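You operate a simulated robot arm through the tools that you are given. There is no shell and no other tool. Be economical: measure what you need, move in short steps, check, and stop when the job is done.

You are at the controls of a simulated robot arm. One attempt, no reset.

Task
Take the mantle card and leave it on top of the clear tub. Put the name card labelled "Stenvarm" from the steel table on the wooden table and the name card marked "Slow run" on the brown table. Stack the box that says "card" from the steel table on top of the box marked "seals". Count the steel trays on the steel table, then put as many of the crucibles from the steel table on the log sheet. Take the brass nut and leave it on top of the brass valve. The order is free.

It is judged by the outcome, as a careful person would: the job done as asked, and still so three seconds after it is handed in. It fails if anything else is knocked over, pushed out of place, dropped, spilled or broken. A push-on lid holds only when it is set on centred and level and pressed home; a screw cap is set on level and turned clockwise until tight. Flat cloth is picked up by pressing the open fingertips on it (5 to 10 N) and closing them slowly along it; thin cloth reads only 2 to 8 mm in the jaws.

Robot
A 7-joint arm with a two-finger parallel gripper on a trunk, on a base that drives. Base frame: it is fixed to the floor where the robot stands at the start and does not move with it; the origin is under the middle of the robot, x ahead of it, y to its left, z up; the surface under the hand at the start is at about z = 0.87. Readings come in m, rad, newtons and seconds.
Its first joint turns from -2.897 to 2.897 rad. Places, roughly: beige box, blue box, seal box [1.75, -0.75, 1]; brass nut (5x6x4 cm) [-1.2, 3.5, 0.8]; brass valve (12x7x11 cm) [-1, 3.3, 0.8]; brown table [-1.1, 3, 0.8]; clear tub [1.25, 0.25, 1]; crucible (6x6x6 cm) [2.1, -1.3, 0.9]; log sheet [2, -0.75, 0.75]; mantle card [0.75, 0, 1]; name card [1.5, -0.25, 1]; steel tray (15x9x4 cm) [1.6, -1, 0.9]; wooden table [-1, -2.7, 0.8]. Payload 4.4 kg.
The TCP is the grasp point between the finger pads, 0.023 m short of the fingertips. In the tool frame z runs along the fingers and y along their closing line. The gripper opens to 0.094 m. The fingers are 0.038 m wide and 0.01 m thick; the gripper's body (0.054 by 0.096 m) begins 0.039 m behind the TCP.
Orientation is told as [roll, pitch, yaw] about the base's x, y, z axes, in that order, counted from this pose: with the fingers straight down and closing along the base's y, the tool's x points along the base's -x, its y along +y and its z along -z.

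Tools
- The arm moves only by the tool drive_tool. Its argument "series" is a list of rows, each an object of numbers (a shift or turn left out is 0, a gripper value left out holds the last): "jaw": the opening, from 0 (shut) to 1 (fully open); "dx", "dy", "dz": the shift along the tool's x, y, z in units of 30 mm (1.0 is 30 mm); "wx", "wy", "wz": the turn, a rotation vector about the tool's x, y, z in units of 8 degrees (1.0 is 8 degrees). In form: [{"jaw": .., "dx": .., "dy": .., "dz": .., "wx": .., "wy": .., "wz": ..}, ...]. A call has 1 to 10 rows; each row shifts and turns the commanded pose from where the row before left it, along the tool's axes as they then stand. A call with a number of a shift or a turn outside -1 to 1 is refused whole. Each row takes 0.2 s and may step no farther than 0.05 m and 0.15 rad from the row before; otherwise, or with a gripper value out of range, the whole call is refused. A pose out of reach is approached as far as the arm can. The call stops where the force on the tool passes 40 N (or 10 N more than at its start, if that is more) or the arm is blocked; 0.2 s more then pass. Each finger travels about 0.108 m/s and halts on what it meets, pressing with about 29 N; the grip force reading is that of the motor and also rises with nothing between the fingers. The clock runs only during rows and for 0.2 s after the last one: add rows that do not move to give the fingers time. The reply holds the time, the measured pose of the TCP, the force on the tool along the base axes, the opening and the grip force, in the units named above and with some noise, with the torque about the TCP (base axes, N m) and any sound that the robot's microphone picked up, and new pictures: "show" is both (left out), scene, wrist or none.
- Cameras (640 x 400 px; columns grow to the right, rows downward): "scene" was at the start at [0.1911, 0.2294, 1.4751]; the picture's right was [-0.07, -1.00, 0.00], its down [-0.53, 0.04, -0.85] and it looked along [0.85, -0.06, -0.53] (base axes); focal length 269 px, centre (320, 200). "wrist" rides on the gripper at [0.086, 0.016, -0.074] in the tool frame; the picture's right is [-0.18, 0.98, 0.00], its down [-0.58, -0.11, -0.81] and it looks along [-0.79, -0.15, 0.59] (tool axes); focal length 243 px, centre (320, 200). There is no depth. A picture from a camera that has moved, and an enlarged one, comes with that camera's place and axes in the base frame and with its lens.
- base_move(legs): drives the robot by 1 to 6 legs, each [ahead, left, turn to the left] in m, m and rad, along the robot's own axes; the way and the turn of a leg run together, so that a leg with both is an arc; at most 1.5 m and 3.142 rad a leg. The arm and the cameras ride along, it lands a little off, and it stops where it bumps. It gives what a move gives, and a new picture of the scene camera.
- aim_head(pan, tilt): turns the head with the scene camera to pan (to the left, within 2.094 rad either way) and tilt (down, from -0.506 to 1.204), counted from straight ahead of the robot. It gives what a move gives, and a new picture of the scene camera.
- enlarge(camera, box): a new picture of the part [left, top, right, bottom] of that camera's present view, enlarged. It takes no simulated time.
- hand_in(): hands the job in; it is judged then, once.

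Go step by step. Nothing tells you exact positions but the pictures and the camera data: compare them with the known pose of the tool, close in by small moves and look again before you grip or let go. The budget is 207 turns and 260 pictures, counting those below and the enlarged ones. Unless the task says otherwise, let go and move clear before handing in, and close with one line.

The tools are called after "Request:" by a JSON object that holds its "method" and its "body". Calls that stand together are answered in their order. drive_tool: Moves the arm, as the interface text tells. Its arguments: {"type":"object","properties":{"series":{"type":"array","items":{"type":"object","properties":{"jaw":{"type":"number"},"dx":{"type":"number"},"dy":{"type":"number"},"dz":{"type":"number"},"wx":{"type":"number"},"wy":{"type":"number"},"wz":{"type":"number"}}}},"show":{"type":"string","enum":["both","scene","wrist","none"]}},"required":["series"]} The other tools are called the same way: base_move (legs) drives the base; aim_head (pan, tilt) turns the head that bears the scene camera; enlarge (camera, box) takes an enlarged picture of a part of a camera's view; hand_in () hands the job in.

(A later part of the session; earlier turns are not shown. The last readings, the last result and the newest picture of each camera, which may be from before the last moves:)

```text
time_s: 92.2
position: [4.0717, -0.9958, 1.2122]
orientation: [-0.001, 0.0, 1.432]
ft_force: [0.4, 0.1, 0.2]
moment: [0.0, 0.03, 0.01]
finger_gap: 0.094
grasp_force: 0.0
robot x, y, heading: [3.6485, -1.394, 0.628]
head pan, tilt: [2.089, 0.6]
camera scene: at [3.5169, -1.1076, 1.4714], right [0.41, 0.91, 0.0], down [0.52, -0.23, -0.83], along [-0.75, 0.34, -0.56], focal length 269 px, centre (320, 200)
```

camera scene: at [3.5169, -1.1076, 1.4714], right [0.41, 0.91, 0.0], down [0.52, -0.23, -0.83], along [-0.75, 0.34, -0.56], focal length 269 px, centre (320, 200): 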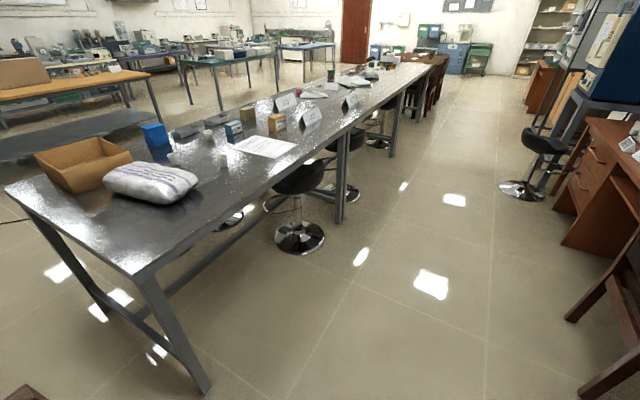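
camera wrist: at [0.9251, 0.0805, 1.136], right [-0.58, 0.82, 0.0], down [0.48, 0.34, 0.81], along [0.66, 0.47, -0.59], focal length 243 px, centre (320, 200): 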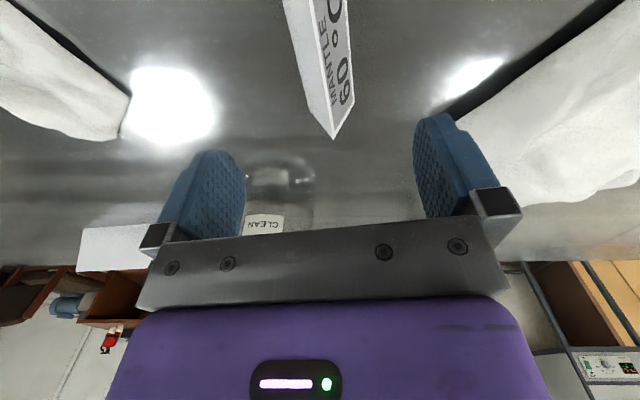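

Request:
{"method": "base_move", "body": {"legs": [[0, 0.12, 0], [0, 0, 3.14], [0, -1.3, 0]]}}

Request:
{"method": "aim_head", "body": {"pan": 0.0, "tilt": 0.75}}

```text
time_s: 106.8
position: [2.4465, -0.5689, 1.2117]
orientation: [0.0, 0.0, -1.764]
ft_force: [-0.1, -0.1, 0.6]
moment: [0.02, 0.0, -0.01]
finger_gap: 0.0939
grasp_force: 0.0
robot x, y, heading: [2.8807, -0.1976, -2.562]
head pan, tilt: [2.089, 0.6]
camera scene: at [3.0095, -0.4866, 1.4714], right [-0.46, -0.89, 0.0], down [-0.5, 0.26, -0.83], along [0.73, -0.38, -0.56], focal length 269 px, centre (320, 200)
```

scene: 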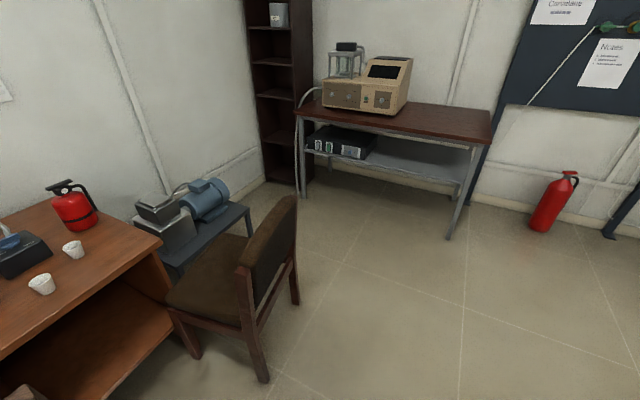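

```text
time_s: 108.8
position: [2.4467, -0.5695, 1.2119]
orientation: [0.0, 0.0, -1.763]
ft_force: [1.3, 0.5, -0.4]
moment: [-0.02, 0.0, -0.02]
finger_gap: 0.0941
grasp_force: 0.2
robot x, y, heading: [2.8841, -0.197, -2.565]
head pan, tilt: [0.0, 0.75]
camera scene: at [2.8615, -0.4915, 1.4585], right [-0.55, 0.84, 0.0], down [0.57, 0.37, -0.73], along [-0.61, -0.4, -0.68], focal length 269 px, centre (320, 200)
```

scene: 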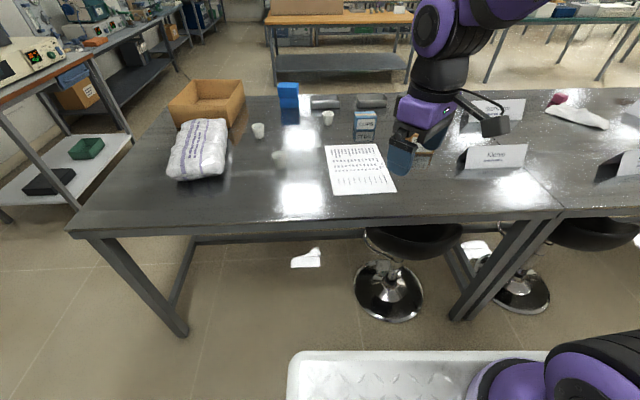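

Request:
{"method": "enlarge", "body": {"camera": "scene", "box": [240, 70, 480, 220]}}

Request:
{"method": "enlarge", "body": {"camera": "scene", "box": [440, 80, 640, 205]}}

```text
2.67 times, centred on (360, 145) of scene
camera zoom: at [2.8615, -0.4915, 1.4585], right [-0.55, 0.84, 0.0], down [0.57, 0.37, -0.73], along [-0.61, -0.4, -0.68], focal length 718 px, centre (213, 347)
```

zoom: 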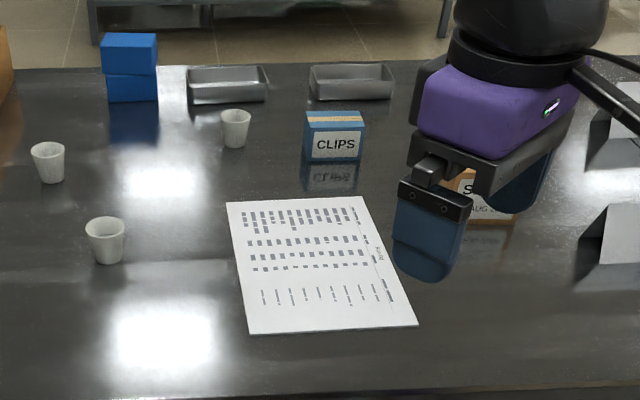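

```text
3.20 times, centred on (540, 142) of scene
camera zoom: at [2.8615, -0.4915, 1.4585], right [-0.55, 0.84, 0.0], down [0.57, 0.37, -0.73], along [-0.61, -0.4, -0.68], focal length 862 px, centre (-384, 384)
```

zoom: 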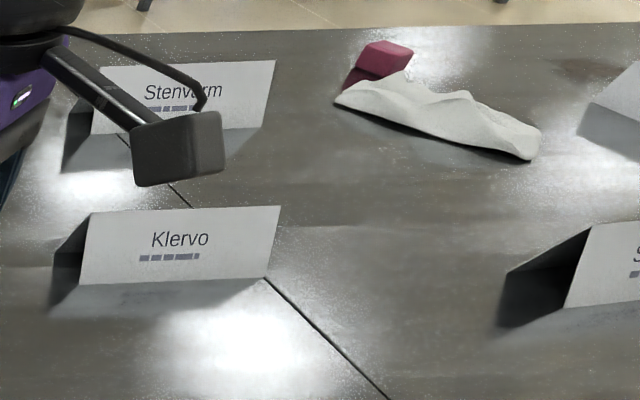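

Request:
{"method": "base_move", "body": {"legs": [[0, 0.05, 0.067], [0.35, 0, 0]]}}

Request:
{"method": "aim_head", "body": {"pan": -0.1, "tilt": 0.8}}

```text
time_s: 111.6
position: [2.2135, -0.8518, 1.2119]
orientation: [0.0, 0.0, -1.702]
ft_force: [-0.2, -0.2, 0.6]
moment: [-0.02, 0.02, 0.01]
finger_gap: 0.0942
grasp_force: 0.0
robot x, y, heading: [2.6267, -0.455, -2.497]
head pan, tilt: [0.0, 0.75]
camera scene: at [2.6225, -0.7494, 1.4585], right [-0.6, 0.8, 0.0], down [0.55, 0.41, -0.73], along [-0.59, -0.44, -0.68], focal length 269 px, centre (320, 200)
```

scene: 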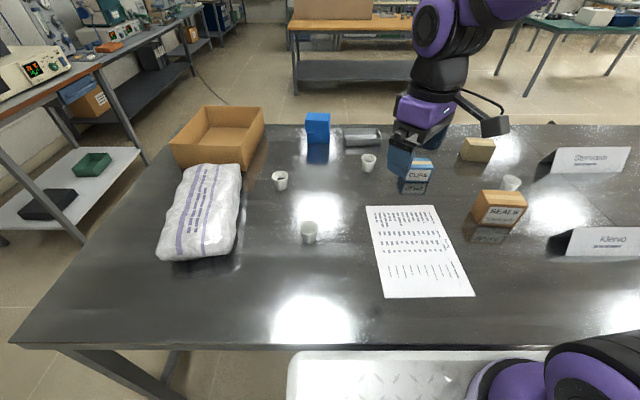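

```text
time_s: 112.3
position: [2.2129, -0.8525, 1.2122]
orientation: [0.001, -0.001, -1.702]
ft_force: [0.2, 0.0, -0.5]
moment: [-0.01, 0.01, 0.01]
finger_gap: 0.094
grasp_force: 0.1
robot x, y, heading: [2.6281, -0.4506, -2.504]
head pan, tilt: [-0.099, 0.799]
camera scene: at [2.6198, -0.7415, 1.4545], right [-0.52, 0.86, 0.0], down [0.61, 0.37, -0.7], along [-0.6, -0.36, -0.72], focal length 269 px, centre (320, 200)
```

scene: 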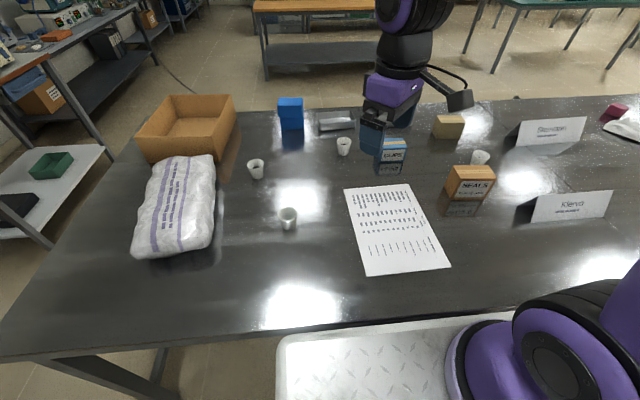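

Request:
{"method": "drive_tool", "body": {"series": [{"dx": -0.81, "dy": 0.32, "dz": 0.8}, {"dx": -0.81, "dy": 0.32, "dz": 0.8}, {"dx": -0.81, "dy": 0.32, "dz": 0.8}, {"dx": -0.81, "dy": 0.32, "dz": 0.8}, {"dx": -0.81, "dy": 0.32, "dz": 0.8}, {"dx": -0.81, "dy": 0.32, "dz": 0.8}, {"dx": -0.81, "dy": 0.32, "dz": 0.8}, {"dx": -0.81, "dy": 0.32, "dz": 0.8}, {}]}}

Request:
{"method": "enlarge", "body": {"camera": "scene", "box": [230, 160, 390, 260]}}

```text
time_s: 114.3
position: [2.2623, -1.0562, 1.0204]
orientation: [0.001, 0.001, -1.701]
ft_force: [0.9, 0.6, 1.1]
moment: [0.0, 0.02, 0.0]
finger_gap: 0.0938
grasp_force: 0.0
robot x, y, heading: [2.6267, -0.4532, -2.502]
head pan, tilt: [-0.099, 0.799]
camera scene: at [2.6199, -0.7414, 1.4545], right [-0.52, 0.86, 0.0], down [0.61, 0.37, -0.7], along [-0.6, -0.36, -0.72], focal length 269 px, centre (320, 200)
camera wrist: at [2.2898, -0.9733, 1.0951], right [0.95, -0.31, 0.0], down [-0.18, -0.56, 0.81], along [-0.25, -0.77, -0.59], focal length 243 px, centre (320, 200)
```

scene: 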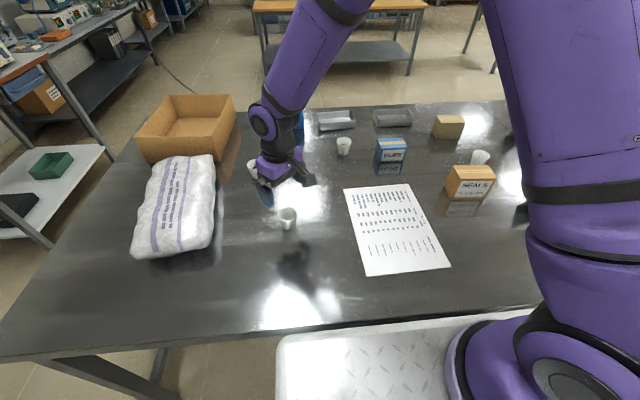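
wrist: 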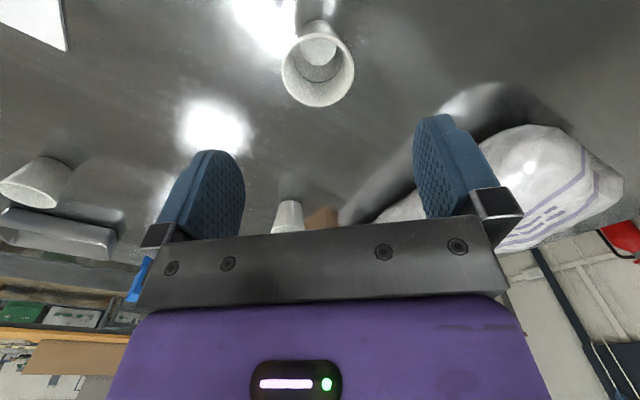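

```text
4.00 times, centred on (310, 210) of scene
camera zoom: at [2.6199, -0.7414, 1.4545], right [-0.52, 0.86, 0.0], down [0.61, 0.37, -0.7], along [-0.6, -0.36, -0.72], focal length 1077 px, centre (360, 160)
```

zoom: 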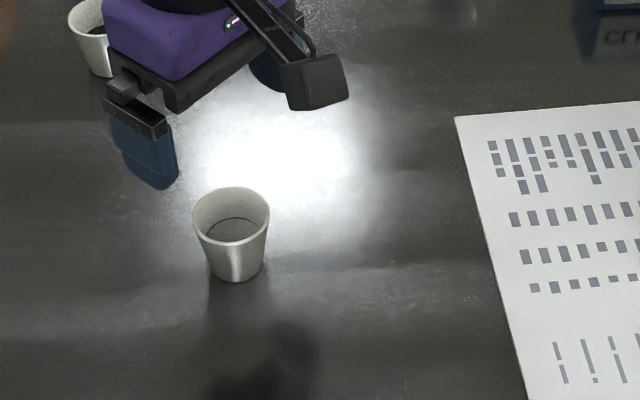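

Request:
{"method": "drive_tool", "body": {"series": [{"dz": 0.9, "dx": 0.15}, {"dz": 0.9}, {"dz": 0.9}, {"dz": 0.8}, {}], "show": "wrist"}}

Request:
{"method": "drive_tool", "body": {"series": [{"jaw": 0.8}, {"jaw": 0.65}, {"jaw": 0.5}, {"jaw": 0.4}, {"jaw": 0.3}, {}, {}], "show": "wrist"}}

```text
time_s: 115.5
position: [2.2639, -1.0508, 0.9153]
orientation: [-0.001, 0.0, -1.703]
ft_force: [0.5, 0.1, -0.4]
moment: [0.02, 0.0, -0.01]
finger_gap: 0.0939
grasp_force: 0.0
robot x, y, heading: [2.6282, -0.4514, -2.502]
head pan, tilt: [-0.099, 0.799]
camera wrist: at [2.292, -0.9672, 0.9895], right [0.95, -0.31, 0.0], down [-0.18, -0.56, 0.81], along [-0.25, -0.77, -0.59], focal length 243 px, centre (320, 200)
```

wrist: 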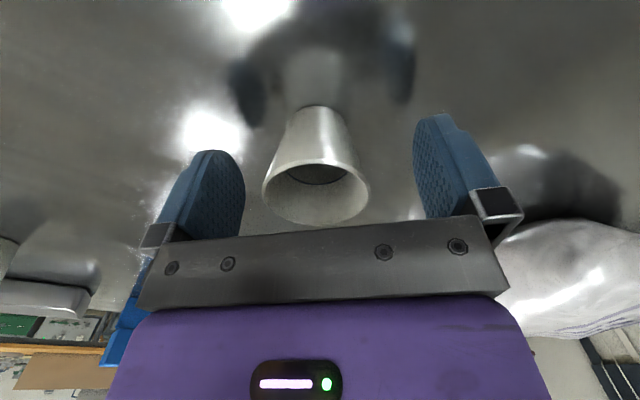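

```text
time_s: 117.1
position: [2.2654, -1.0511, 0.9151]
orientation: [0.001, 0.001, -1.7]
ft_force: [-0.1, -0.6, -0.6]
moment: [0.02, 0.0, -0.05]
finger_gap: 0.0495
grasp_force: 28.8
robot x, y, heading: [2.6249, -0.4511, -2.502]
head pan, tilt: [-0.099, 0.799]
camera wrist: at [2.2921, -0.9673, 0.9897], right [0.95, -0.31, 0.0], down [-0.18, -0.56, 0.81], along [-0.25, -0.77, -0.59], focal length 243 px, centre (320, 200)
```

wrist: 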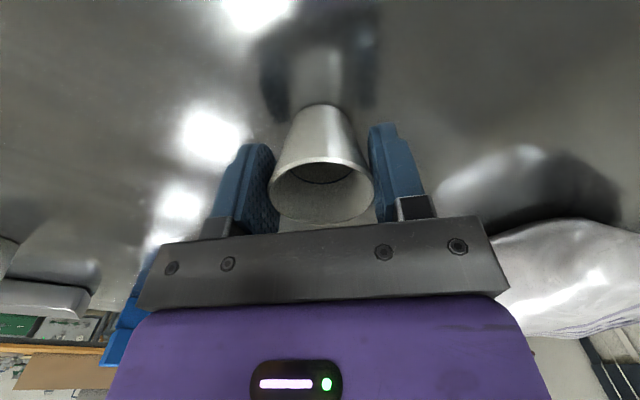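

Request:
{"method": "drive_tool", "body": {"series": [{"dz": -0.8}, {"dz": -0.9}, {"dx": 0.93, "dy": -0.533}, {"dx": 0.93, "dy": -0.533}, {"dx": 0.93, "dy": -0.533}, {"dx": 0.93, "dy": -0.533}, {"dx": 0.93, "dy": -0.533}, {"dx": 0.93, "dy": -0.533}, {"dx": 0.93, "dy": -0.533}, {"dx": 0.93, "dy": -0.533}], "show": "none"}}

Request:
{"method": "drive_tool", "body": {"series": [{"dx": 0.93, "dy": -0.533}, {}, {"dz": 0.8}]}}

```text
time_s: 119.3
position: [2.166, -0.8116, 0.9666]
orientation: [0.0, 0.0, -1.7]
ft_force: [-0.3, 0.1, 0.0]
moment: [-0.01, 0.0, 0.04]
finger_gap: 0.0489
grasp_force: 28.4
robot x, y, heading: [2.6302, -0.4544, -2.504]
head pan, tilt: [-0.099, 0.799]
```

```text
time_s: 120.1
position: [2.1543, -0.7836, 0.9437]
orientation: [0.0, 0.001, -1.702]
ft_force: [-0.2, 0.8, 0.0]
moment: [0.0, -0.02, 0.01]
finger_gap: 0.0487
grasp_force: 28.8
robot x, y, heading: [2.6262, -0.4554, -2.503]
head pan, tilt: [-0.099, 0.799]
camera scene: at [2.6199, -0.7412, 1.4546], right [-0.51, 0.86, 0.0], down [0.61, 0.37, -0.7], along [-0.6, -0.36, -0.72], focal length 269 px, centre (320, 200)
camera wrist: at [2.182, -0.6992, 1.0173], right [0.95, -0.31, 0.0], down [-0.18, -0.56, 0.81], along [-0.25, -0.77, -0.59], focal length 243 px, centre (320, 200)
```

scene: 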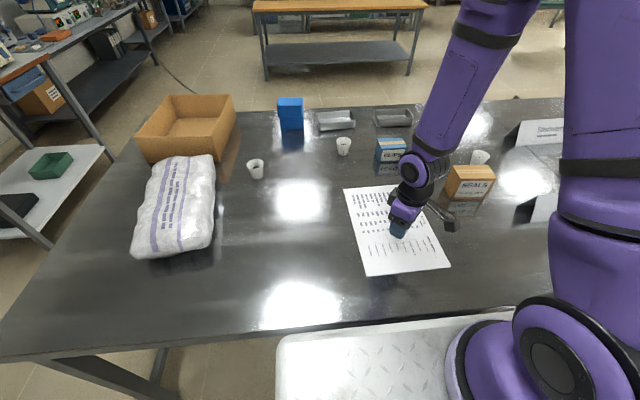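
wrist: 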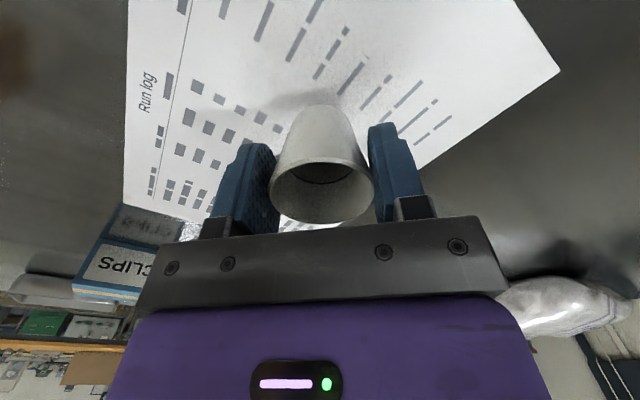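

Over the log sheet. I lower to contact, then release.

Request:
{"method": "drive_tool", "body": {"series": [{"dz": 0.5}, {"dz": 0.3}, {"dz": 0.1}, {"dz": 0.08}, {}], "show": "none"}}

```text
time_s: 121.3
position: [2.1552, -0.7832, 0.9129]
orientation: [0.0, 0.0, -1.703]
ft_force: [-0.4, -1.1, 19.8]
moment: [-0.07, 0.01, -0.04]
finger_gap: 0.0468
grasp_force: 29.0
robot x, y, heading: [2.6268, -0.4538, -2.503]
head pan, tilt: [-0.099, 0.799]
```

Request:
{"method": "drive_tool", "body": {"series": [{"jaw": 0.6, "dz": -0.05}, {"jaw": 0.8}, {"jaw": 1.0}, {"dz": -0.6}, {"dz": -0.9}, {"dz": -0.9}, {"dz": -0.9}], "show": "wrist"}}

Request:
{"method": "drive_tool", "body": {"series": [{"dx": -0.95, "dy": 0.108}, {"dx": -0.95, "dy": 0.108}, {"dx": -0.95, "dy": 0.108}, {"dx": -0.95, "dy": 0.108}, {"dx": -0.95, "dy": 0.108}, {"dx": -0.95, "dy": 0.108}, {"dx": -0.95, "dy": 0.108}, {"dx": -0.95, "dy": 0.108}, {"dx": -0.95, "dy": 0.108}, {"dx": -0.95, "dy": 0.108}], "show": "none"}}

Request:
{"method": "drive_tool", "body": {"series": [{"dx": -0.95, "dy": 0.108}, {"dx": -0.95, "dy": 0.108}, {"dx": -0.95, "dy": 0.108}, {"dx": -0.95, "dy": 0.108}, {"dx": -0.95, "dy": 0.108}, {"dx": -0.95, "dy": 0.108}, {"dx": -0.95, "dy": 0.108}, {}]}}

```text
time_s: 122.9
position: [2.154, -0.7818, 1.0139]
orientation: [-0.001, 0.0, -1.702]
ft_force: [-0.9, 0.1, -0.1]
moment: [0.04, 0.0, 0.0]
finger_gap: 0.094
grasp_force: 0.0
robot x, y, heading: [2.6258, -0.4545, -2.5]
head pan, tilt: [-0.099, 0.799]
camera wrist: at [2.1806, -0.6986, 1.0886], right [0.95, -0.31, 0.0], down [-0.18, -0.56, 0.81], along [-0.25, -0.77, -0.59], focal length 243 px, centre (320, 200)
```

wrist: 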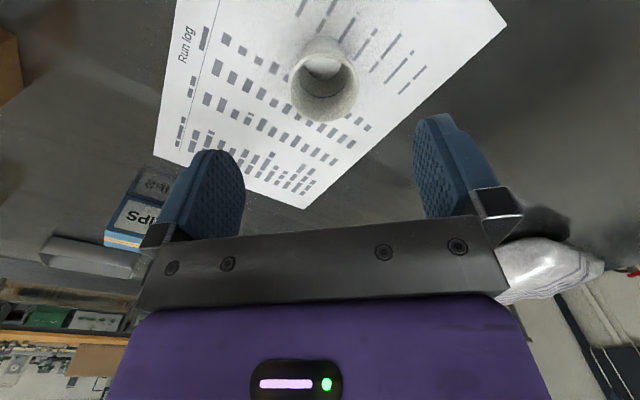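

```text
time_s: 125.1
position: [2.1508, -1.068, 1.0135]
orientation: [0.0, -0.001, -1.701]
ft_force: [0.3, 0.3, 0.3]
moment: [0.01, -0.05, 0.04]
finger_gap: 0.0941
grasp_force: 0.0
robot x, y, heading: [2.6263, -0.4499, -2.501]
head pan, tilt: [-0.099, 0.799]
```

```text
time_s: 126.9
position: [2.1445, -1.2691, 1.0122]
orientation: [0.001, -0.001, -1.701]
ft_force: [0.0, 0.2, 0.2]
moment: [0.0, -0.01, -0.01]
finger_gap: 0.0939
grasp_force: 0.0
robot x, y, heading: [2.6266, -0.4511, -2.501]
head pan, tilt: [-0.099, 0.799]
camera scene: at [2.6198, -0.7415, 1.4545], right [-0.52, 0.86, 0.0], down [0.61, 0.37, -0.7], along [-0.6, -0.36, -0.72], focal length 269 px, centre (320, 200)
camera wrist: at [2.1716, -1.1857, 1.0867], right [0.95, -0.31, 0.0], down [-0.18, -0.56, 0.81], along [-0.25, -0.77, -0.59], focal length 243 px, centre (320, 200)
```

scene: 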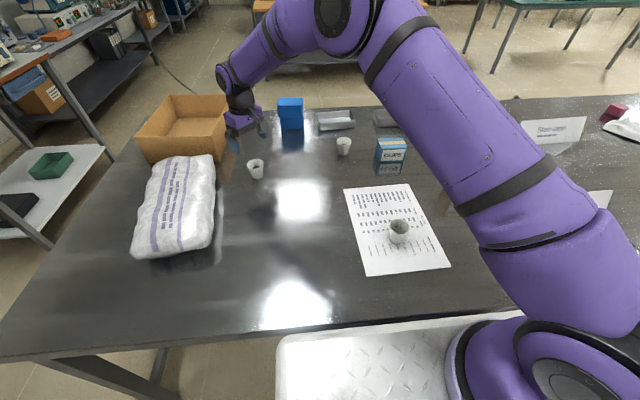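
wrist: 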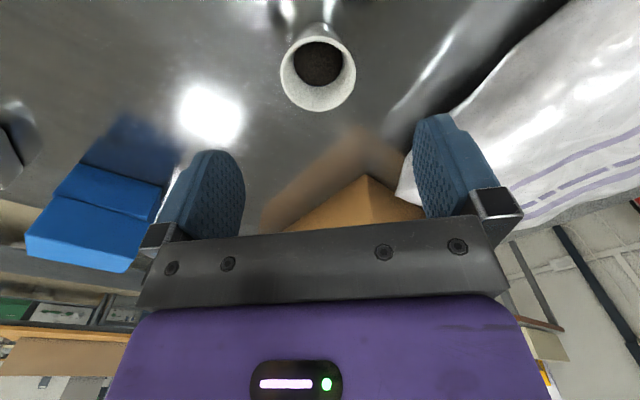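

Request:
{"method": "enlarge", "body": {"camera": "scene", "box": [230, 120, 390, 220]}}

```text
4.00 times, centred on (310, 170) of scene
camera zoom: at [2.6198, -0.7415, 1.4545], right [-0.52, 0.86, 0.0], down [0.61, 0.37, -0.7], along [-0.6, -0.36, -0.72], focal length 1077 px, centre (360, 320)
```

zoom: 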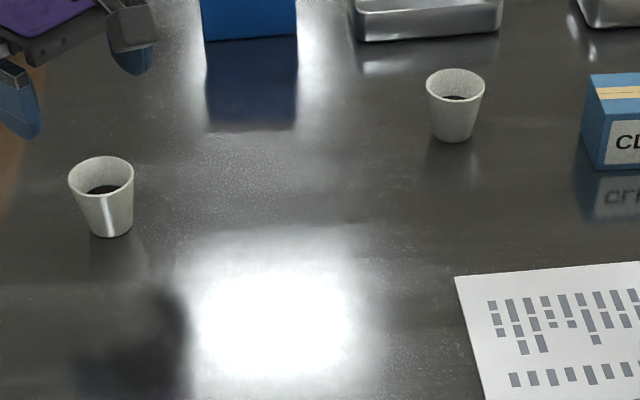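

Request:
{"method": "drive_tool", "body": {"series": [{"dz": 0.9, "dx": 0.25, "jaw": 0.82}, {"dz": 0.9}, {"dz": 0.9}, {"dz": 0.5}, {}], "show": "wrist"}}

```text
time_s: 128.1
position: [2.1439, -1.2636, 0.9164]
orientation: [0.002, 0.0, -1.7]
ft_force: [-0.4, 0.6, -0.6]
moment: [0.0, 0.01, 0.0]
finger_gap: 0.0768
grasp_force: 0.1
robot x, y, heading: [2.6257, -0.4531, -2.502]
head pan, tilt: [-0.099, 0.799]
camera wrist: at [2.1723, -1.1797, 0.9901], right [0.95, -0.31, 0.0], down [-0.18, -0.56, 0.81], along [-0.25, -0.77, -0.59], focal length 243 px, centre (320, 200)
```

wrist: 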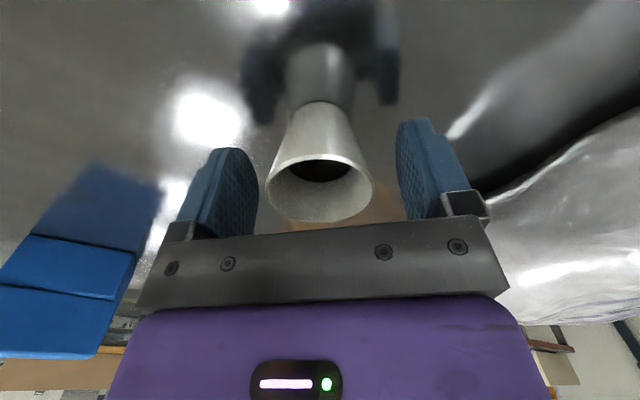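

Request:
{"method": "drive_tool", "body": {"series": [{"jaw": 0.65}, {"jaw": 0.5}, {"jaw": 0.4}, {"jaw": 0.3}, {}, {"dz": -0.3}, {"dz": -0.6}, {"dz": -0.6}, {"dz": -0.4}, {}], "show": "wrist"}}

Request:
{"method": "drive_tool", "body": {"series": [{"dx": 0.4, "dy": -0.14}, {"dx": 0.82, "dy": -0.287}, {"dx": 0.82, "dy": -0.287}, {"dx": 0.82, "dy": -0.287}, {"dx": 0.82, "dy": -0.287}, {"dx": 0.82, "dy": -0.287}, {"dx": 0.82, "dy": -0.287}, {"dx": 0.82, "dy": -0.287}, {"dx": 0.82, "dy": -0.287}, {"dx": 0.82, "dy": -0.287}], "show": "none"}}

Request:
{"method": "drive_tool", "body": {"series": [{"dx": 0.82, "dy": -0.287}, {"dx": 0.82, "dy": -0.287}, {"dx": 0.82, "dy": -0.287}, {"dx": 0.82, "dy": -0.287}, {"dx": 0.82, "dy": -0.287}, {"dx": 0.82, "dy": -0.287}, {"dx": 0.42, "dy": -0.147}, {}]}}

```text
time_s: 130.3
position: [2.1475, -1.2635, 0.9742]
orientation: [-0.002, 0.0, -1.7]
ft_force: [-0.6, -0.2, -0.5]
moment: [0.02, -0.01, -0.03]
finger_gap: 0.0496
grasp_force: 28.2
robot x, y, heading: [2.6308, -0.4536, -2.505]
head pan, tilt: [-0.099, 0.799]
camera wrist: at [2.175, -1.1797, 1.0489], right [0.95, -0.31, 0.0], down [-0.18, -0.56, 0.81], along [-0.25, -0.77, -0.59], focal length 243 px, centre (320, 200)
```

wrist: 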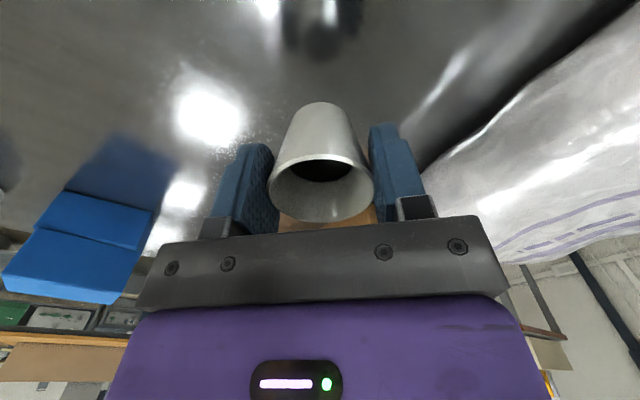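

```text
time_s: 132.5
position: [2.0984, -1.0212, 0.9755]
orientation: [-0.001, 0.001, -1.7]
ft_force: [0.2, 0.2, -1.0]
moment: [0.01, -0.06, 0.02]
finger_gap: 0.0493
grasp_force: 29.2
robot x, y, heading: [2.6248, -0.4522, -2.498]
head pan, tilt: [-0.099, 0.799]
```

```text
time_s: 134.3
position: [2.0618, -0.8562, 0.9728]
orientation: [-0.001, 0.002, -1.699]
ft_force: [-0.8, -0.4, -1.4]
moment: [-0.02, -0.01, 0.02]
finger_gap: 0.0495
grasp_force: 29.5
robot x, y, heading: [2.6248, -0.4522, -2.502]
head pan, tilt: [-0.099, 0.799]
camera scene: at [2.6197, -0.7415, 1.4545], right [-0.51, 0.86, 0.0], down [0.61, 0.37, -0.7], along [-0.6, -0.36, -0.72], focal length 269 px, centre (320, 200)
camera wrist: at [2.089, -0.7721, 1.0477], right [0.95, -0.31, 0.0], down [-0.18, -0.56, 0.81], along [-0.25, -0.77, -0.59], focal length 243 px, centre (320, 200)
```

scene: 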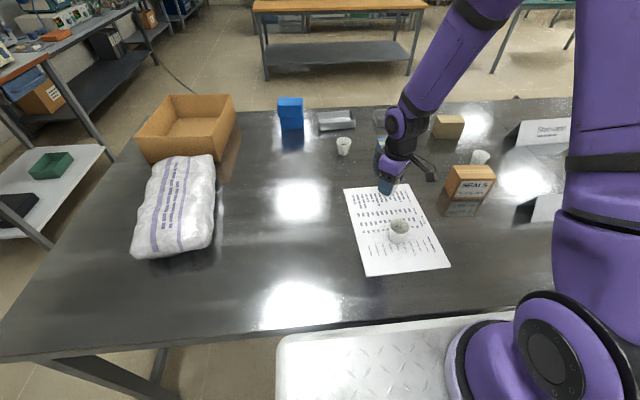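
wrist: 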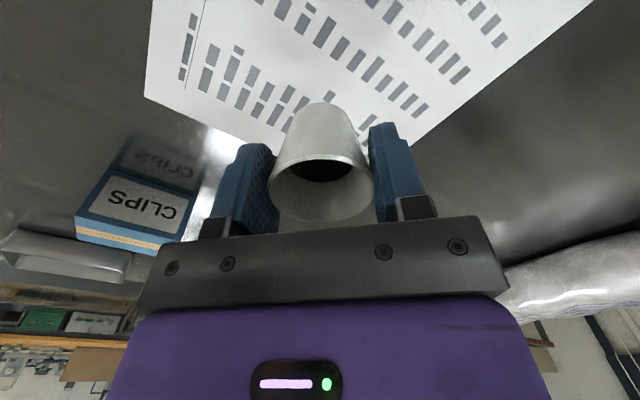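

Request:
{"method": "drive_tool", "body": {"series": [{"dz": 0.6}, {"dz": 0.6}, {"dz": 0.5}, {"dz": 0.1}, {"dz": 0.07}, {}], "show": "none"}}

```text
time_s: 135.7
position: [2.061, -0.8546, 0.9178]
orientation: [-0.003, -0.003, -1.701]
ft_force: [0.1, 0.4, 18.9]
moment: [-0.1, 0.04, 0.05]
finger_gap: 0.0488
grasp_force: 28.7
robot x, y, heading: [2.6281, -0.4549, -2.502]
head pan, tilt: [-0.099, 0.799]
```

Request:
{"method": "drive_tool", "body": {"series": [{"jaw": 0.6, "dz": -0.05}, {"jaw": 0.8}, {"jaw": 0.82}, {"dz": -0.6}, {"dz": -0.9}, {"dz": -0.9}, {"dz": -0.9}, {"dz": -0.9}, {"dz": -0.9, "jaw": 1.0}]}}

Request:
{"method": "enlarge", "body": {"camera": "scene", "box": [360, 80, 600, 230]}}

```text
time_s: 137.7
position: [2.0626, -0.8546, 1.0751]
orientation: [0.0, 0.0, -1.701]
ft_force: [-0.8, -1.0, -0.4]
moment: [-0.02, -0.04, -0.02]
finger_gap: 0.0941
grasp_force: 0.1
robot x, y, heading: [2.6222, -0.4515, -2.504]
head pan, tilt: [-0.099, 0.799]
camera scene: at [2.6195, -0.7417, 1.4545], right [-0.52, 0.86, 0.0], down [0.61, 0.37, -0.7], along [-0.6, -0.36, -0.72], focal length 269 px, centre (320, 200)
camera wrist: at [2.0887, -0.771, 1.1488], right [0.95, -0.31, 0.0], down [-0.18, -0.56, 0.81], along [-0.25, -0.77, -0.59], focal length 243 px, centre (320, 200)
```

scene: 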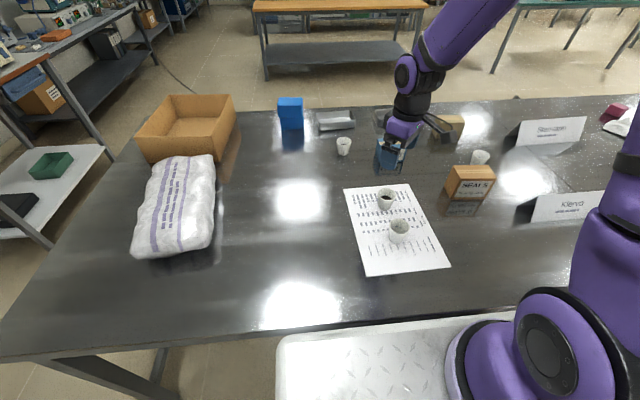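
wrist: 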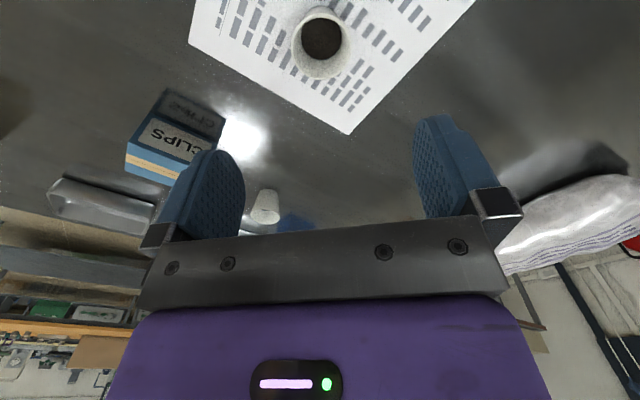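

```text
2.67 times, centred on (480, 155) of scene
camera zoom: at [2.6195, -0.7417, 1.4545], right [-0.52, 0.86, 0.0], down [0.61, 0.37, -0.7], along [-0.6, -0.36, -0.72], focal length 718 px, centre (-107, 320)
```

zoom: 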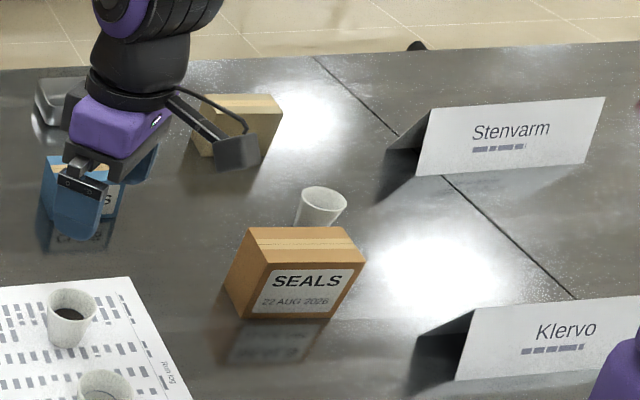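

Request:
{"method": "aim_head", "body": {"pan": -0.9, "tilt": 1.0}}

```text
time_s: 138.8
position: [2.0614, -0.8546, 1.0725]
orientation: [0.0, 0.0, -1.703]
ft_force: [-1.4, 0.2, 0.2]
moment: [-0.01, -0.01, 0.02]
finger_gap: 0.0941
grasp_force: 0.1
robot x, y, heading: [2.6266, -0.4527, -2.501]
head pan, tilt: [-0.901, 1.0]
camera scene: at [2.6216, -0.682, 1.4394], right [0.26, 0.97, 0.0], down [0.81, -0.22, -0.54], along [-0.52, 0.14, -0.84], focal length 269 px, centre (320, 200)
```

scene: 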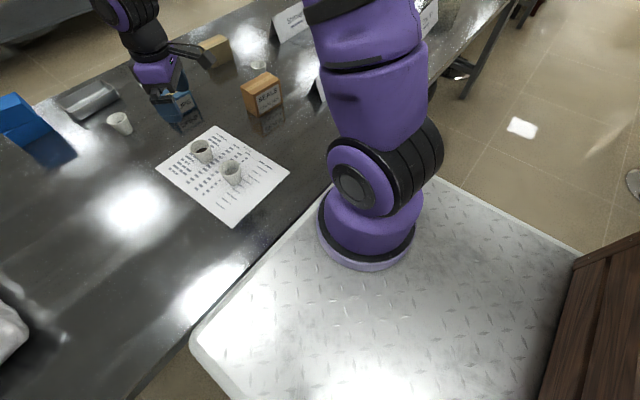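

Request:
{"method": "base_move", "body": {"legs": [[-0.02, 0, 0], [0, -0.37, 0.003], [0.03, 0, 0]]}}

Request:
{"method": "aim_head", "body": {"pan": -0.15, "tilt": 0.75}}

```text
time_s: 142.0
position: [1.8297, -0.5594, 1.0744]
orientation: [-0.002, 0.0, -1.697]
ft_force: [0.0, -0.3, -0.4]
moment: [0.0, 0.0, 0.01]
finger_gap: 0.094
grasp_force: 0.1
robot x, y, heading: [2.3937, -0.1566, -2.498]
head pan, tilt: [-0.901, 1.0]
camera scene: at [2.3878, -0.3841, 1.4394], right [0.25, 0.97, 0.0], down [0.81, -0.21, -0.54], along [-0.52, 0.14, -0.84], focal length 269 px, centre (320, 200)
```

scene: 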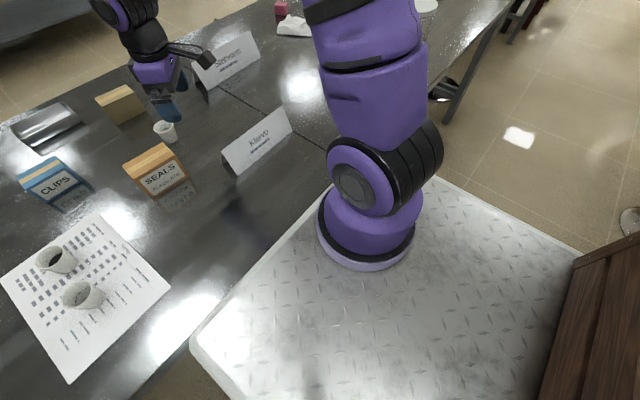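

```text
time_s: 143.1
position: [1.8288, -0.5594, 1.0751]
orientation: [0.0, 0.001, -1.698]
ft_force: [-0.8, 0.9, 0.4]
moment: [-0.02, 0.04, 0.0]
finger_gap: 0.094
grasp_force: 0.2
robot x, y, heading: [2.3939, -0.1558, -2.494]
head pan, tilt: [-0.15, 0.75]
camera scene: at [2.3823, -0.441, 1.4585], right [-0.47, 0.88, 0.0], down [0.6, 0.32, -0.73], along [-0.64, -0.35, -0.68], focal length 269 px, centre (320, 200)
```

scene: 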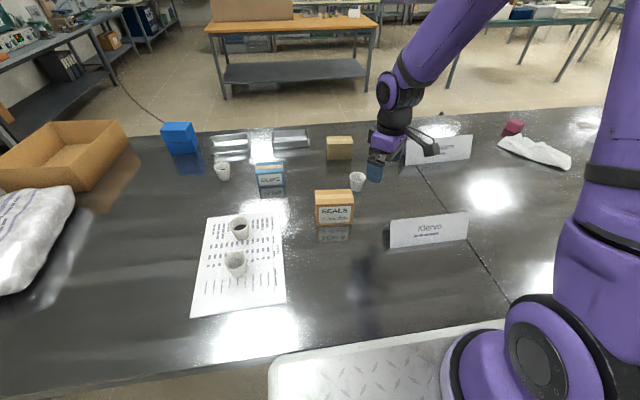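

Request:
{"method": "enlarge", "body": {"camera": "scene", "box": [240, 110, 480, 260]}}

```text
2.67 times, centred on (360, 185) of scene
camera zoom: at [2.3823, -0.441, 1.4585], right [-0.47, 0.88, 0.0], down [0.6, 0.32, -0.73], along [-0.64, -0.35, -0.68], focal length 718 px, centre (213, 240)
```

zoom: 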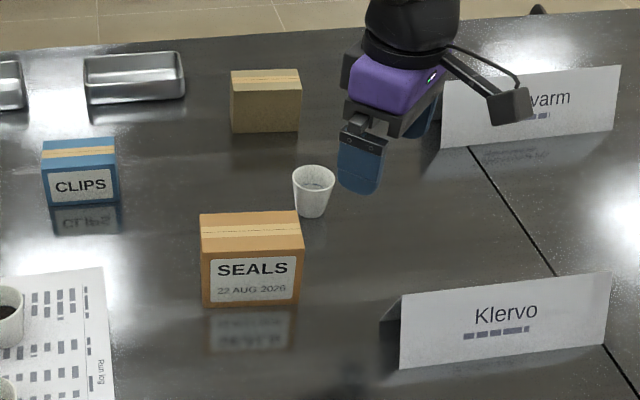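

Request:
{"method": "drive_tool", "body": {"series": [{"wz": -0.93}, {"wz": -0.93}, {"wz": -0.93}, {"wz": -0.93}, {"wz": -0.93}, {"dx": -0.19, "dy": -0.907}, {"dx": -0.19, "dy": -0.907}, {"dx": -0.19, "dy": -0.907}, {"dx": -0.19, "dy": -0.907}, {"dx": -0.19, "dy": -0.907}], "show": "none"}}

Request:
{"method": "drive_tool", "body": {"series": [{"dx": -0.19, "dy": -0.907}, {"dx": -0.19, "dy": -0.907}, {"dx": -0.19, "dy": -0.907}, {"dx": -0.19, "dy": -0.907}, {"dx": -0.19, "dy": -0.907}, {"dx": -0.19, "dy": -0.907}, {"dx": -0.19, "dy": -0.907}, {"dx": -0.19, "dy": -0.907}]}}

```text
time_s: 145.3
position: [1.7234, -0.6527, 1.0742]
orientation: [0.002, 0.0, -1.048]
ft_force: [1.1, -0.7, 0.1]
moment: [-0.01, 0.0, -0.02]
finger_gap: 0.094
grasp_force: 0.0
robot x, y, heading: [2.3924, -0.1533, -2.498]
head pan, tilt: [-0.15, 0.75]
```

```text
time_s: 147.1
position: [1.5578, -0.8005, 1.0755]
orientation: [0.0, -0.001, -1.046]
ft_force: [0.7, 0.2, 1.2]
moment: [-0.01, -0.02, 0.01]
finger_gap: 0.0939
grasp_force: 0.1
robot x, y, heading: [2.392, -0.155, -2.5]
head pan, tilt: [-0.15, 0.75]
camera scene: at [2.3825, -0.4407, 1.4586], right [-0.47, 0.88, 0.0], down [0.6, 0.32, -0.73], along [-0.64, -0.35, -0.68], focal length 269 px, centre (320, 200)
camera wrist: at [1.5285, -0.7175, 1.1498], right [0.94, 0.33, 0.0], down [0.2, -0.56, 0.81], along [0.27, -0.76, -0.59], focal length 243 px, centre (320, 200)
```

scene: 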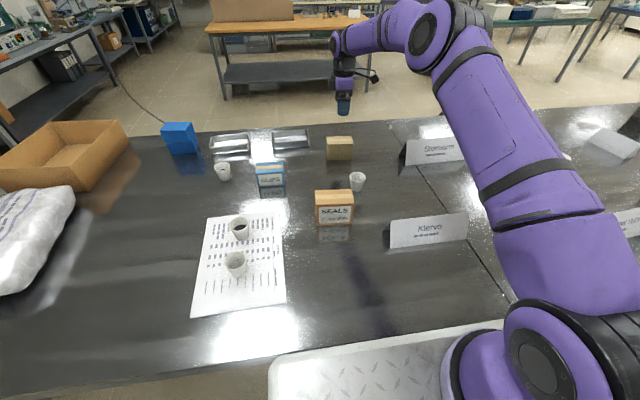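
wrist: 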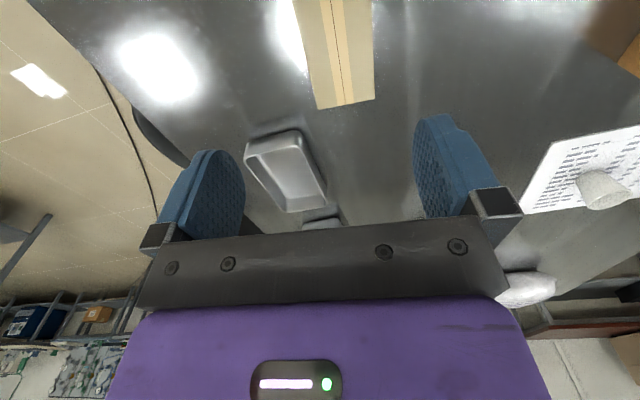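

Request:
{"method": "drive_tool", "body": {"series": [{"dy": 0.4, "dz": 0.9}, {"dz": 0.9}, {"dz": 0.9}, {"dz": 0.9}, {"dz": 0.9}, {}]}}

```text
time_s: 148.5
position: [1.565, -0.7924, 0.9416]
orientation: [-0.001, 0.0, -1.049]
ft_force: [-0.2, 0.0, 0.6]
moment: [0.01, 0.02, -0.01]
finger_gap: 0.0939
grasp_force: 0.1
robot x, y, heading: [2.3887, -0.1534, -2.502]
head pan, tilt: [-0.15, 0.75]
camera scene: at [2.3823, -0.4411, 1.4585], right [-0.47, 0.88, 0.0], down [0.6, 0.32, -0.73], along [-0.64, -0.35, -0.68], focal length 269 px, centre (320, 200)
camera wrist: at [1.5368, -0.7092, 1.0154], right [0.94, 0.33, 0.0], down [0.2, -0.56, 0.81], along [0.27, -0.76, -0.59], focal length 243 px, centre (320, 200)
```

scene: 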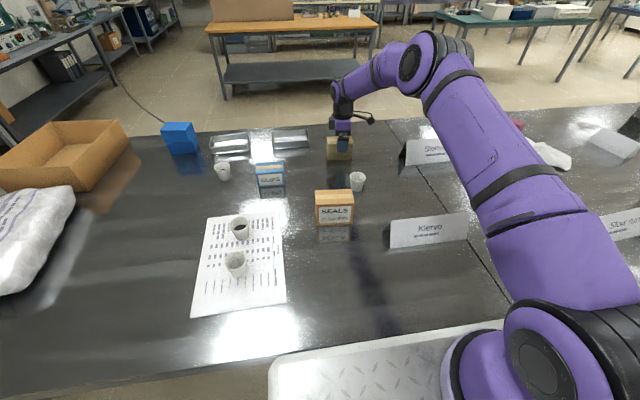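
wrist: 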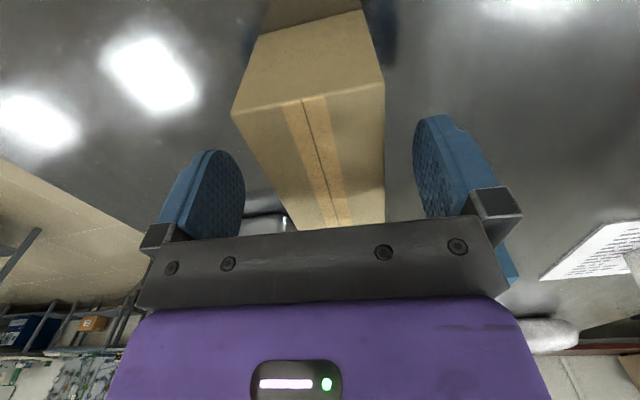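

Request:
{"method": "drive_tool", "body": {"series": [{"dz": 0.7}, {"dz": 0.5}, {}, {"jaw": 0.85}, {"jaw": 0.7}, {"jaw": 0.6}, {"jaw": 0.5}, {"jaw": 0.4}, {}, {}], "show": "wrist"}}

```text
time_s: 150.7
position: [1.5682, -0.7947, 0.9025]
orientation: [0.001, 0.0, -1.047]
ft_force: [0.3, -0.5, -0.4]
moment: [0.0, -0.02, 0.03]
finger_gap: 0.0543
grasp_force: 28.8
robot x, y, heading: [2.3916, -0.1575, -2.493]
head pan, tilt: [-0.15, 0.75]
camera wrist: at [1.539, -0.7109, 0.977], right [0.94, 0.33, 0.0], down [0.2, -0.56, 0.81], along [0.27, -0.76, -0.59], focal length 243 px, centre (320, 200)
```

wrist: 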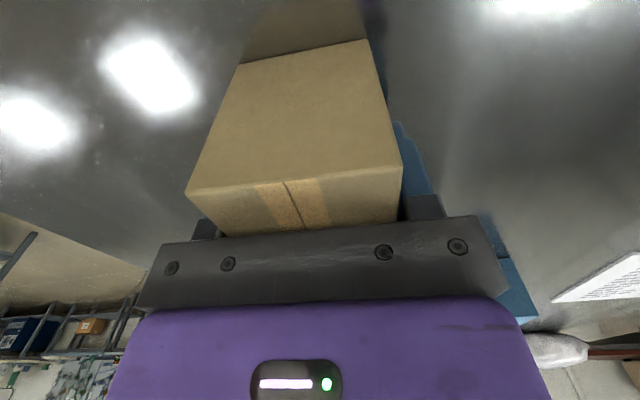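

Request:
{"method": "drive_tool", "body": {"series": [{"dz": -0.5}, {"dz": -0.9}, {"dz": -0.9}, {"dz": -0.9}, {"dz": -0.9}, {}], "show": "none"}}

Request:
{"method": "drive_tool", "body": {"series": [{"dx": -0.122, "dy": 0.905}, {"dx": -0.122, "dy": 0.905}, {"dx": -0.122, "dy": 0.905}, {"dx": -0.122, "dy": 0.905}, {"dx": -0.122, "dy": 0.905}, {"dx": -0.122, "dy": 0.905}, {"dx": -0.122, "dy": 0.905}, {"dx": -0.122, "dy": 0.905}, {"dx": -0.122, "dy": 0.905}, {"dx": -0.122, "dy": 0.905}], "show": "none"}}

Request:
{"method": "drive_tool", "body": {"series": [{"dx": -0.122, "dy": 0.905}, {"dx": -0.122, "dy": 0.905}, {}]}}

Request:
{"method": "enlarge", "body": {"camera": "scene", "box": [270, 130, 430, 230]}}

```text
time_s: 152.1
position: [1.568, -0.7952, 1.0275]
orientation: [0.002, -0.001, -1.047]
ft_force: [0.6, -0.6, 0.0]
moment: [0.03, 0.0, -0.01]
finger_gap: 0.0546
grasp_force: 29.2
robot x, y, heading: [2.3925, -0.1553, -2.495]
head pan, tilt: [-0.15, 0.75]
```

```text
time_s: 154.3
position: [1.8223, -0.6893, 1.0261]
orientation: [0.0, 0.0, -1.045]
ft_force: [-0.4, 0.3, -0.1]
moment: [-0.01, -0.03, -0.01]
finger_gap: 0.0544
grasp_force: 29.3
robot x, y, heading: [2.3918, -0.1535, -2.5]
head pan, tilt: [-0.15, 0.75]
```

```text
time_s: 155.1
position: [1.8722, -0.6671, 1.0254]
orientation: [0.002, 0.0, -1.047]
ft_force: [-0.2, 0.1, -0.7]
moment: [0.02, 0.02, -0.01]
finger_gap: 0.0547
grasp_force: 29.1
robot x, y, heading: [2.3918, -0.1541, -2.495]
head pan, tilt: [-0.15, 0.75]
camera scene: at [2.3822, -0.4412, 1.4585], right [-0.47, 0.88, 0.0], down [0.6, 0.32, -0.73], along [-0.64, -0.35, -0.68], focal length 269 px, centre (320, 200)
camera wrist: at [1.8434, -0.5851, 1.1], right [0.94, 0.33, 0.0], down [0.2, -0.56, 0.81], along [0.27, -0.76, -0.59], focal length 243 px, centre (320, 200)
```

scene: 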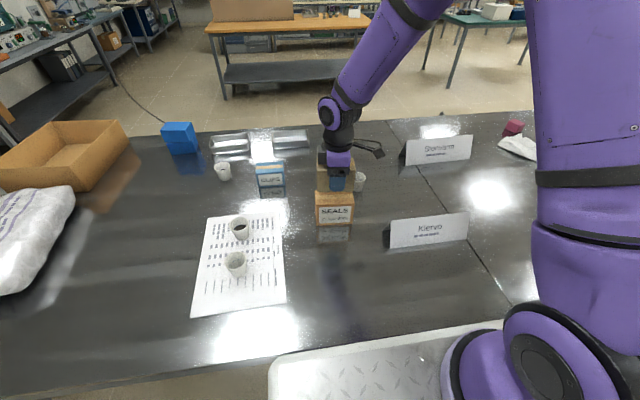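
wrist: 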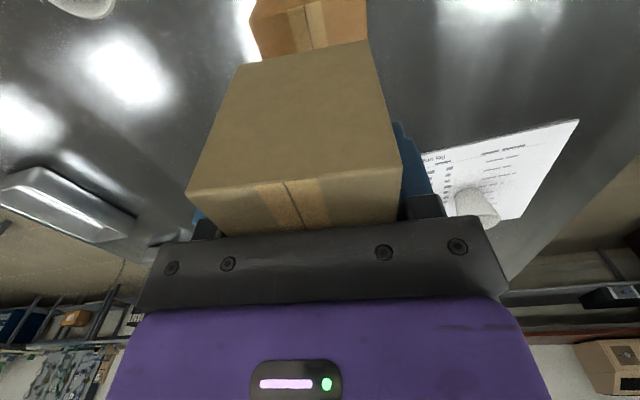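

```text
4.00 times, centred on (350, 180) of scene
camera zoom: at [2.3822, -0.4412, 1.4585], right [-0.47, 0.88, 0.0], down [0.6, 0.32, -0.73], along [-0.64, -0.35, -0.68], focal length 1077 px, centre (200, 280)
```

zoom: 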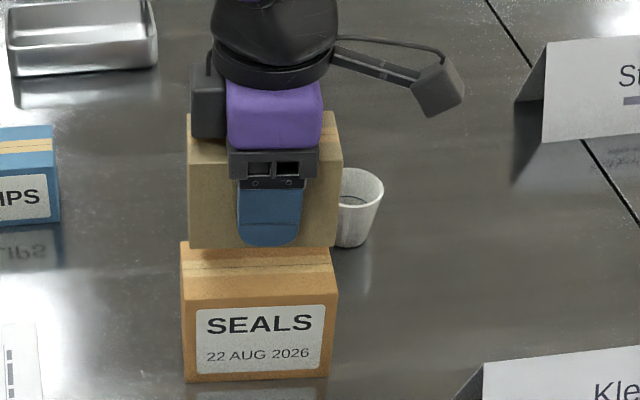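

Request:
{"method": "drive_tool", "body": {"series": [{"dz": 0.6, "dy": -0.08}, {"dz": 0.4}, {"dz": 0.2}, {"dz": 0.1}, {}], "show": "none"}}

```text
time_s: 156.3
position: [1.8702, -0.6691, 0.9866]
orientation: [0.0, 0.001, -1.047]
ft_force: [-0.9, -0.7, 0.9]
moment: [0.01, 0.0, -0.03]
finger_gap: 0.0543
grasp_force: 28.8
robot x, y, heading: [2.3967, -0.1527, -2.499]
head pan, tilt: [-0.15, 0.75]
```

Request:
{"method": "drive_tool", "body": {"series": [{"dz": 0.07}, {"dz": 0.05}, {}], "show": "none"}}

Request:
{"method": "enlarge", "body": {"camera": "scene", "box": [290, 150, 386, 210]}}

```text
time_s: 157.1
position: [1.8712, -0.6711, 0.9846]
orientation: [-0.005, -0.002, -1.047]
ft_force: [-3.6, 1.0, 34.9]
moment: [0.03, -0.09, -0.02]
finger_gap: 0.0543
grasp_force: 29.0
robot x, y, heading: [2.3955, -0.1533, -2.494]
head pan, tilt: [-0.15, 0.75]
```

```text
6.67 times, centred on (338, 180) of scene
camera zoom: at [2.3829, -0.4402, 1.4587], right [-0.47, 0.88, 0.0], down [0.6, 0.32, -0.73], along [-0.64, -0.35, -0.68], focal length 1795 px, centre (200, 333)
```

zoom: 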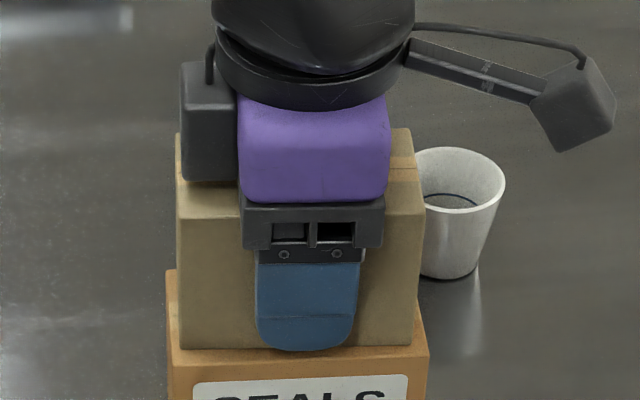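

Seated well and centred. I ease off slightly, release and rise.

Request:
{"method": "drive_tool", "body": {"series": [{"dz": -0.06}, {"jaw": 0.65}, {"jaw": 0.75}, {"jaw": 0.85}, {"dz": -0.5}, {"dz": -0.9}, {"dz": -0.9}, {"dz": -0.9, "jaw": 1.0}, {"dz": -0.9}], "show": "scene"}}

```text
time_s: 159.1
position: [1.873, -0.6719, 1.1088]
orientation: [0.001, -0.001, -1.048]
ft_force: [-0.4, -0.6, -0.4]
moment: [0.01, 0.01, -0.01]
finger_gap: 0.0939
grasp_force: 0.1
robot x, y, heading: [2.3919, -0.1529, -2.494]
head pan, tilt: [-0.15, 0.75]
camera scene: at [2.3821, -0.4413, 1.4585], right [-0.47, 0.88, 0.0], down [0.6, 0.32, -0.73], along [-0.64, -0.35, -0.68], focal length 269 px, centre (320, 200)
```

scene: 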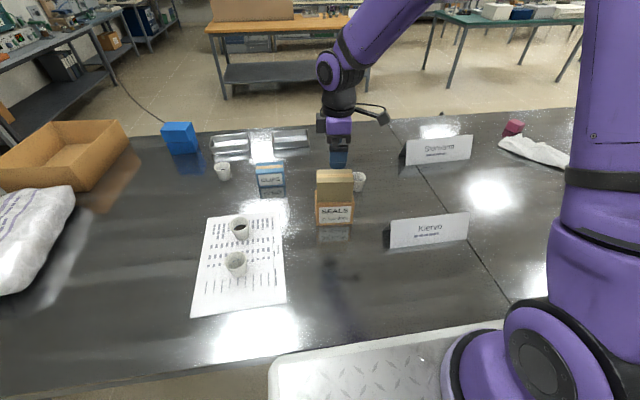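

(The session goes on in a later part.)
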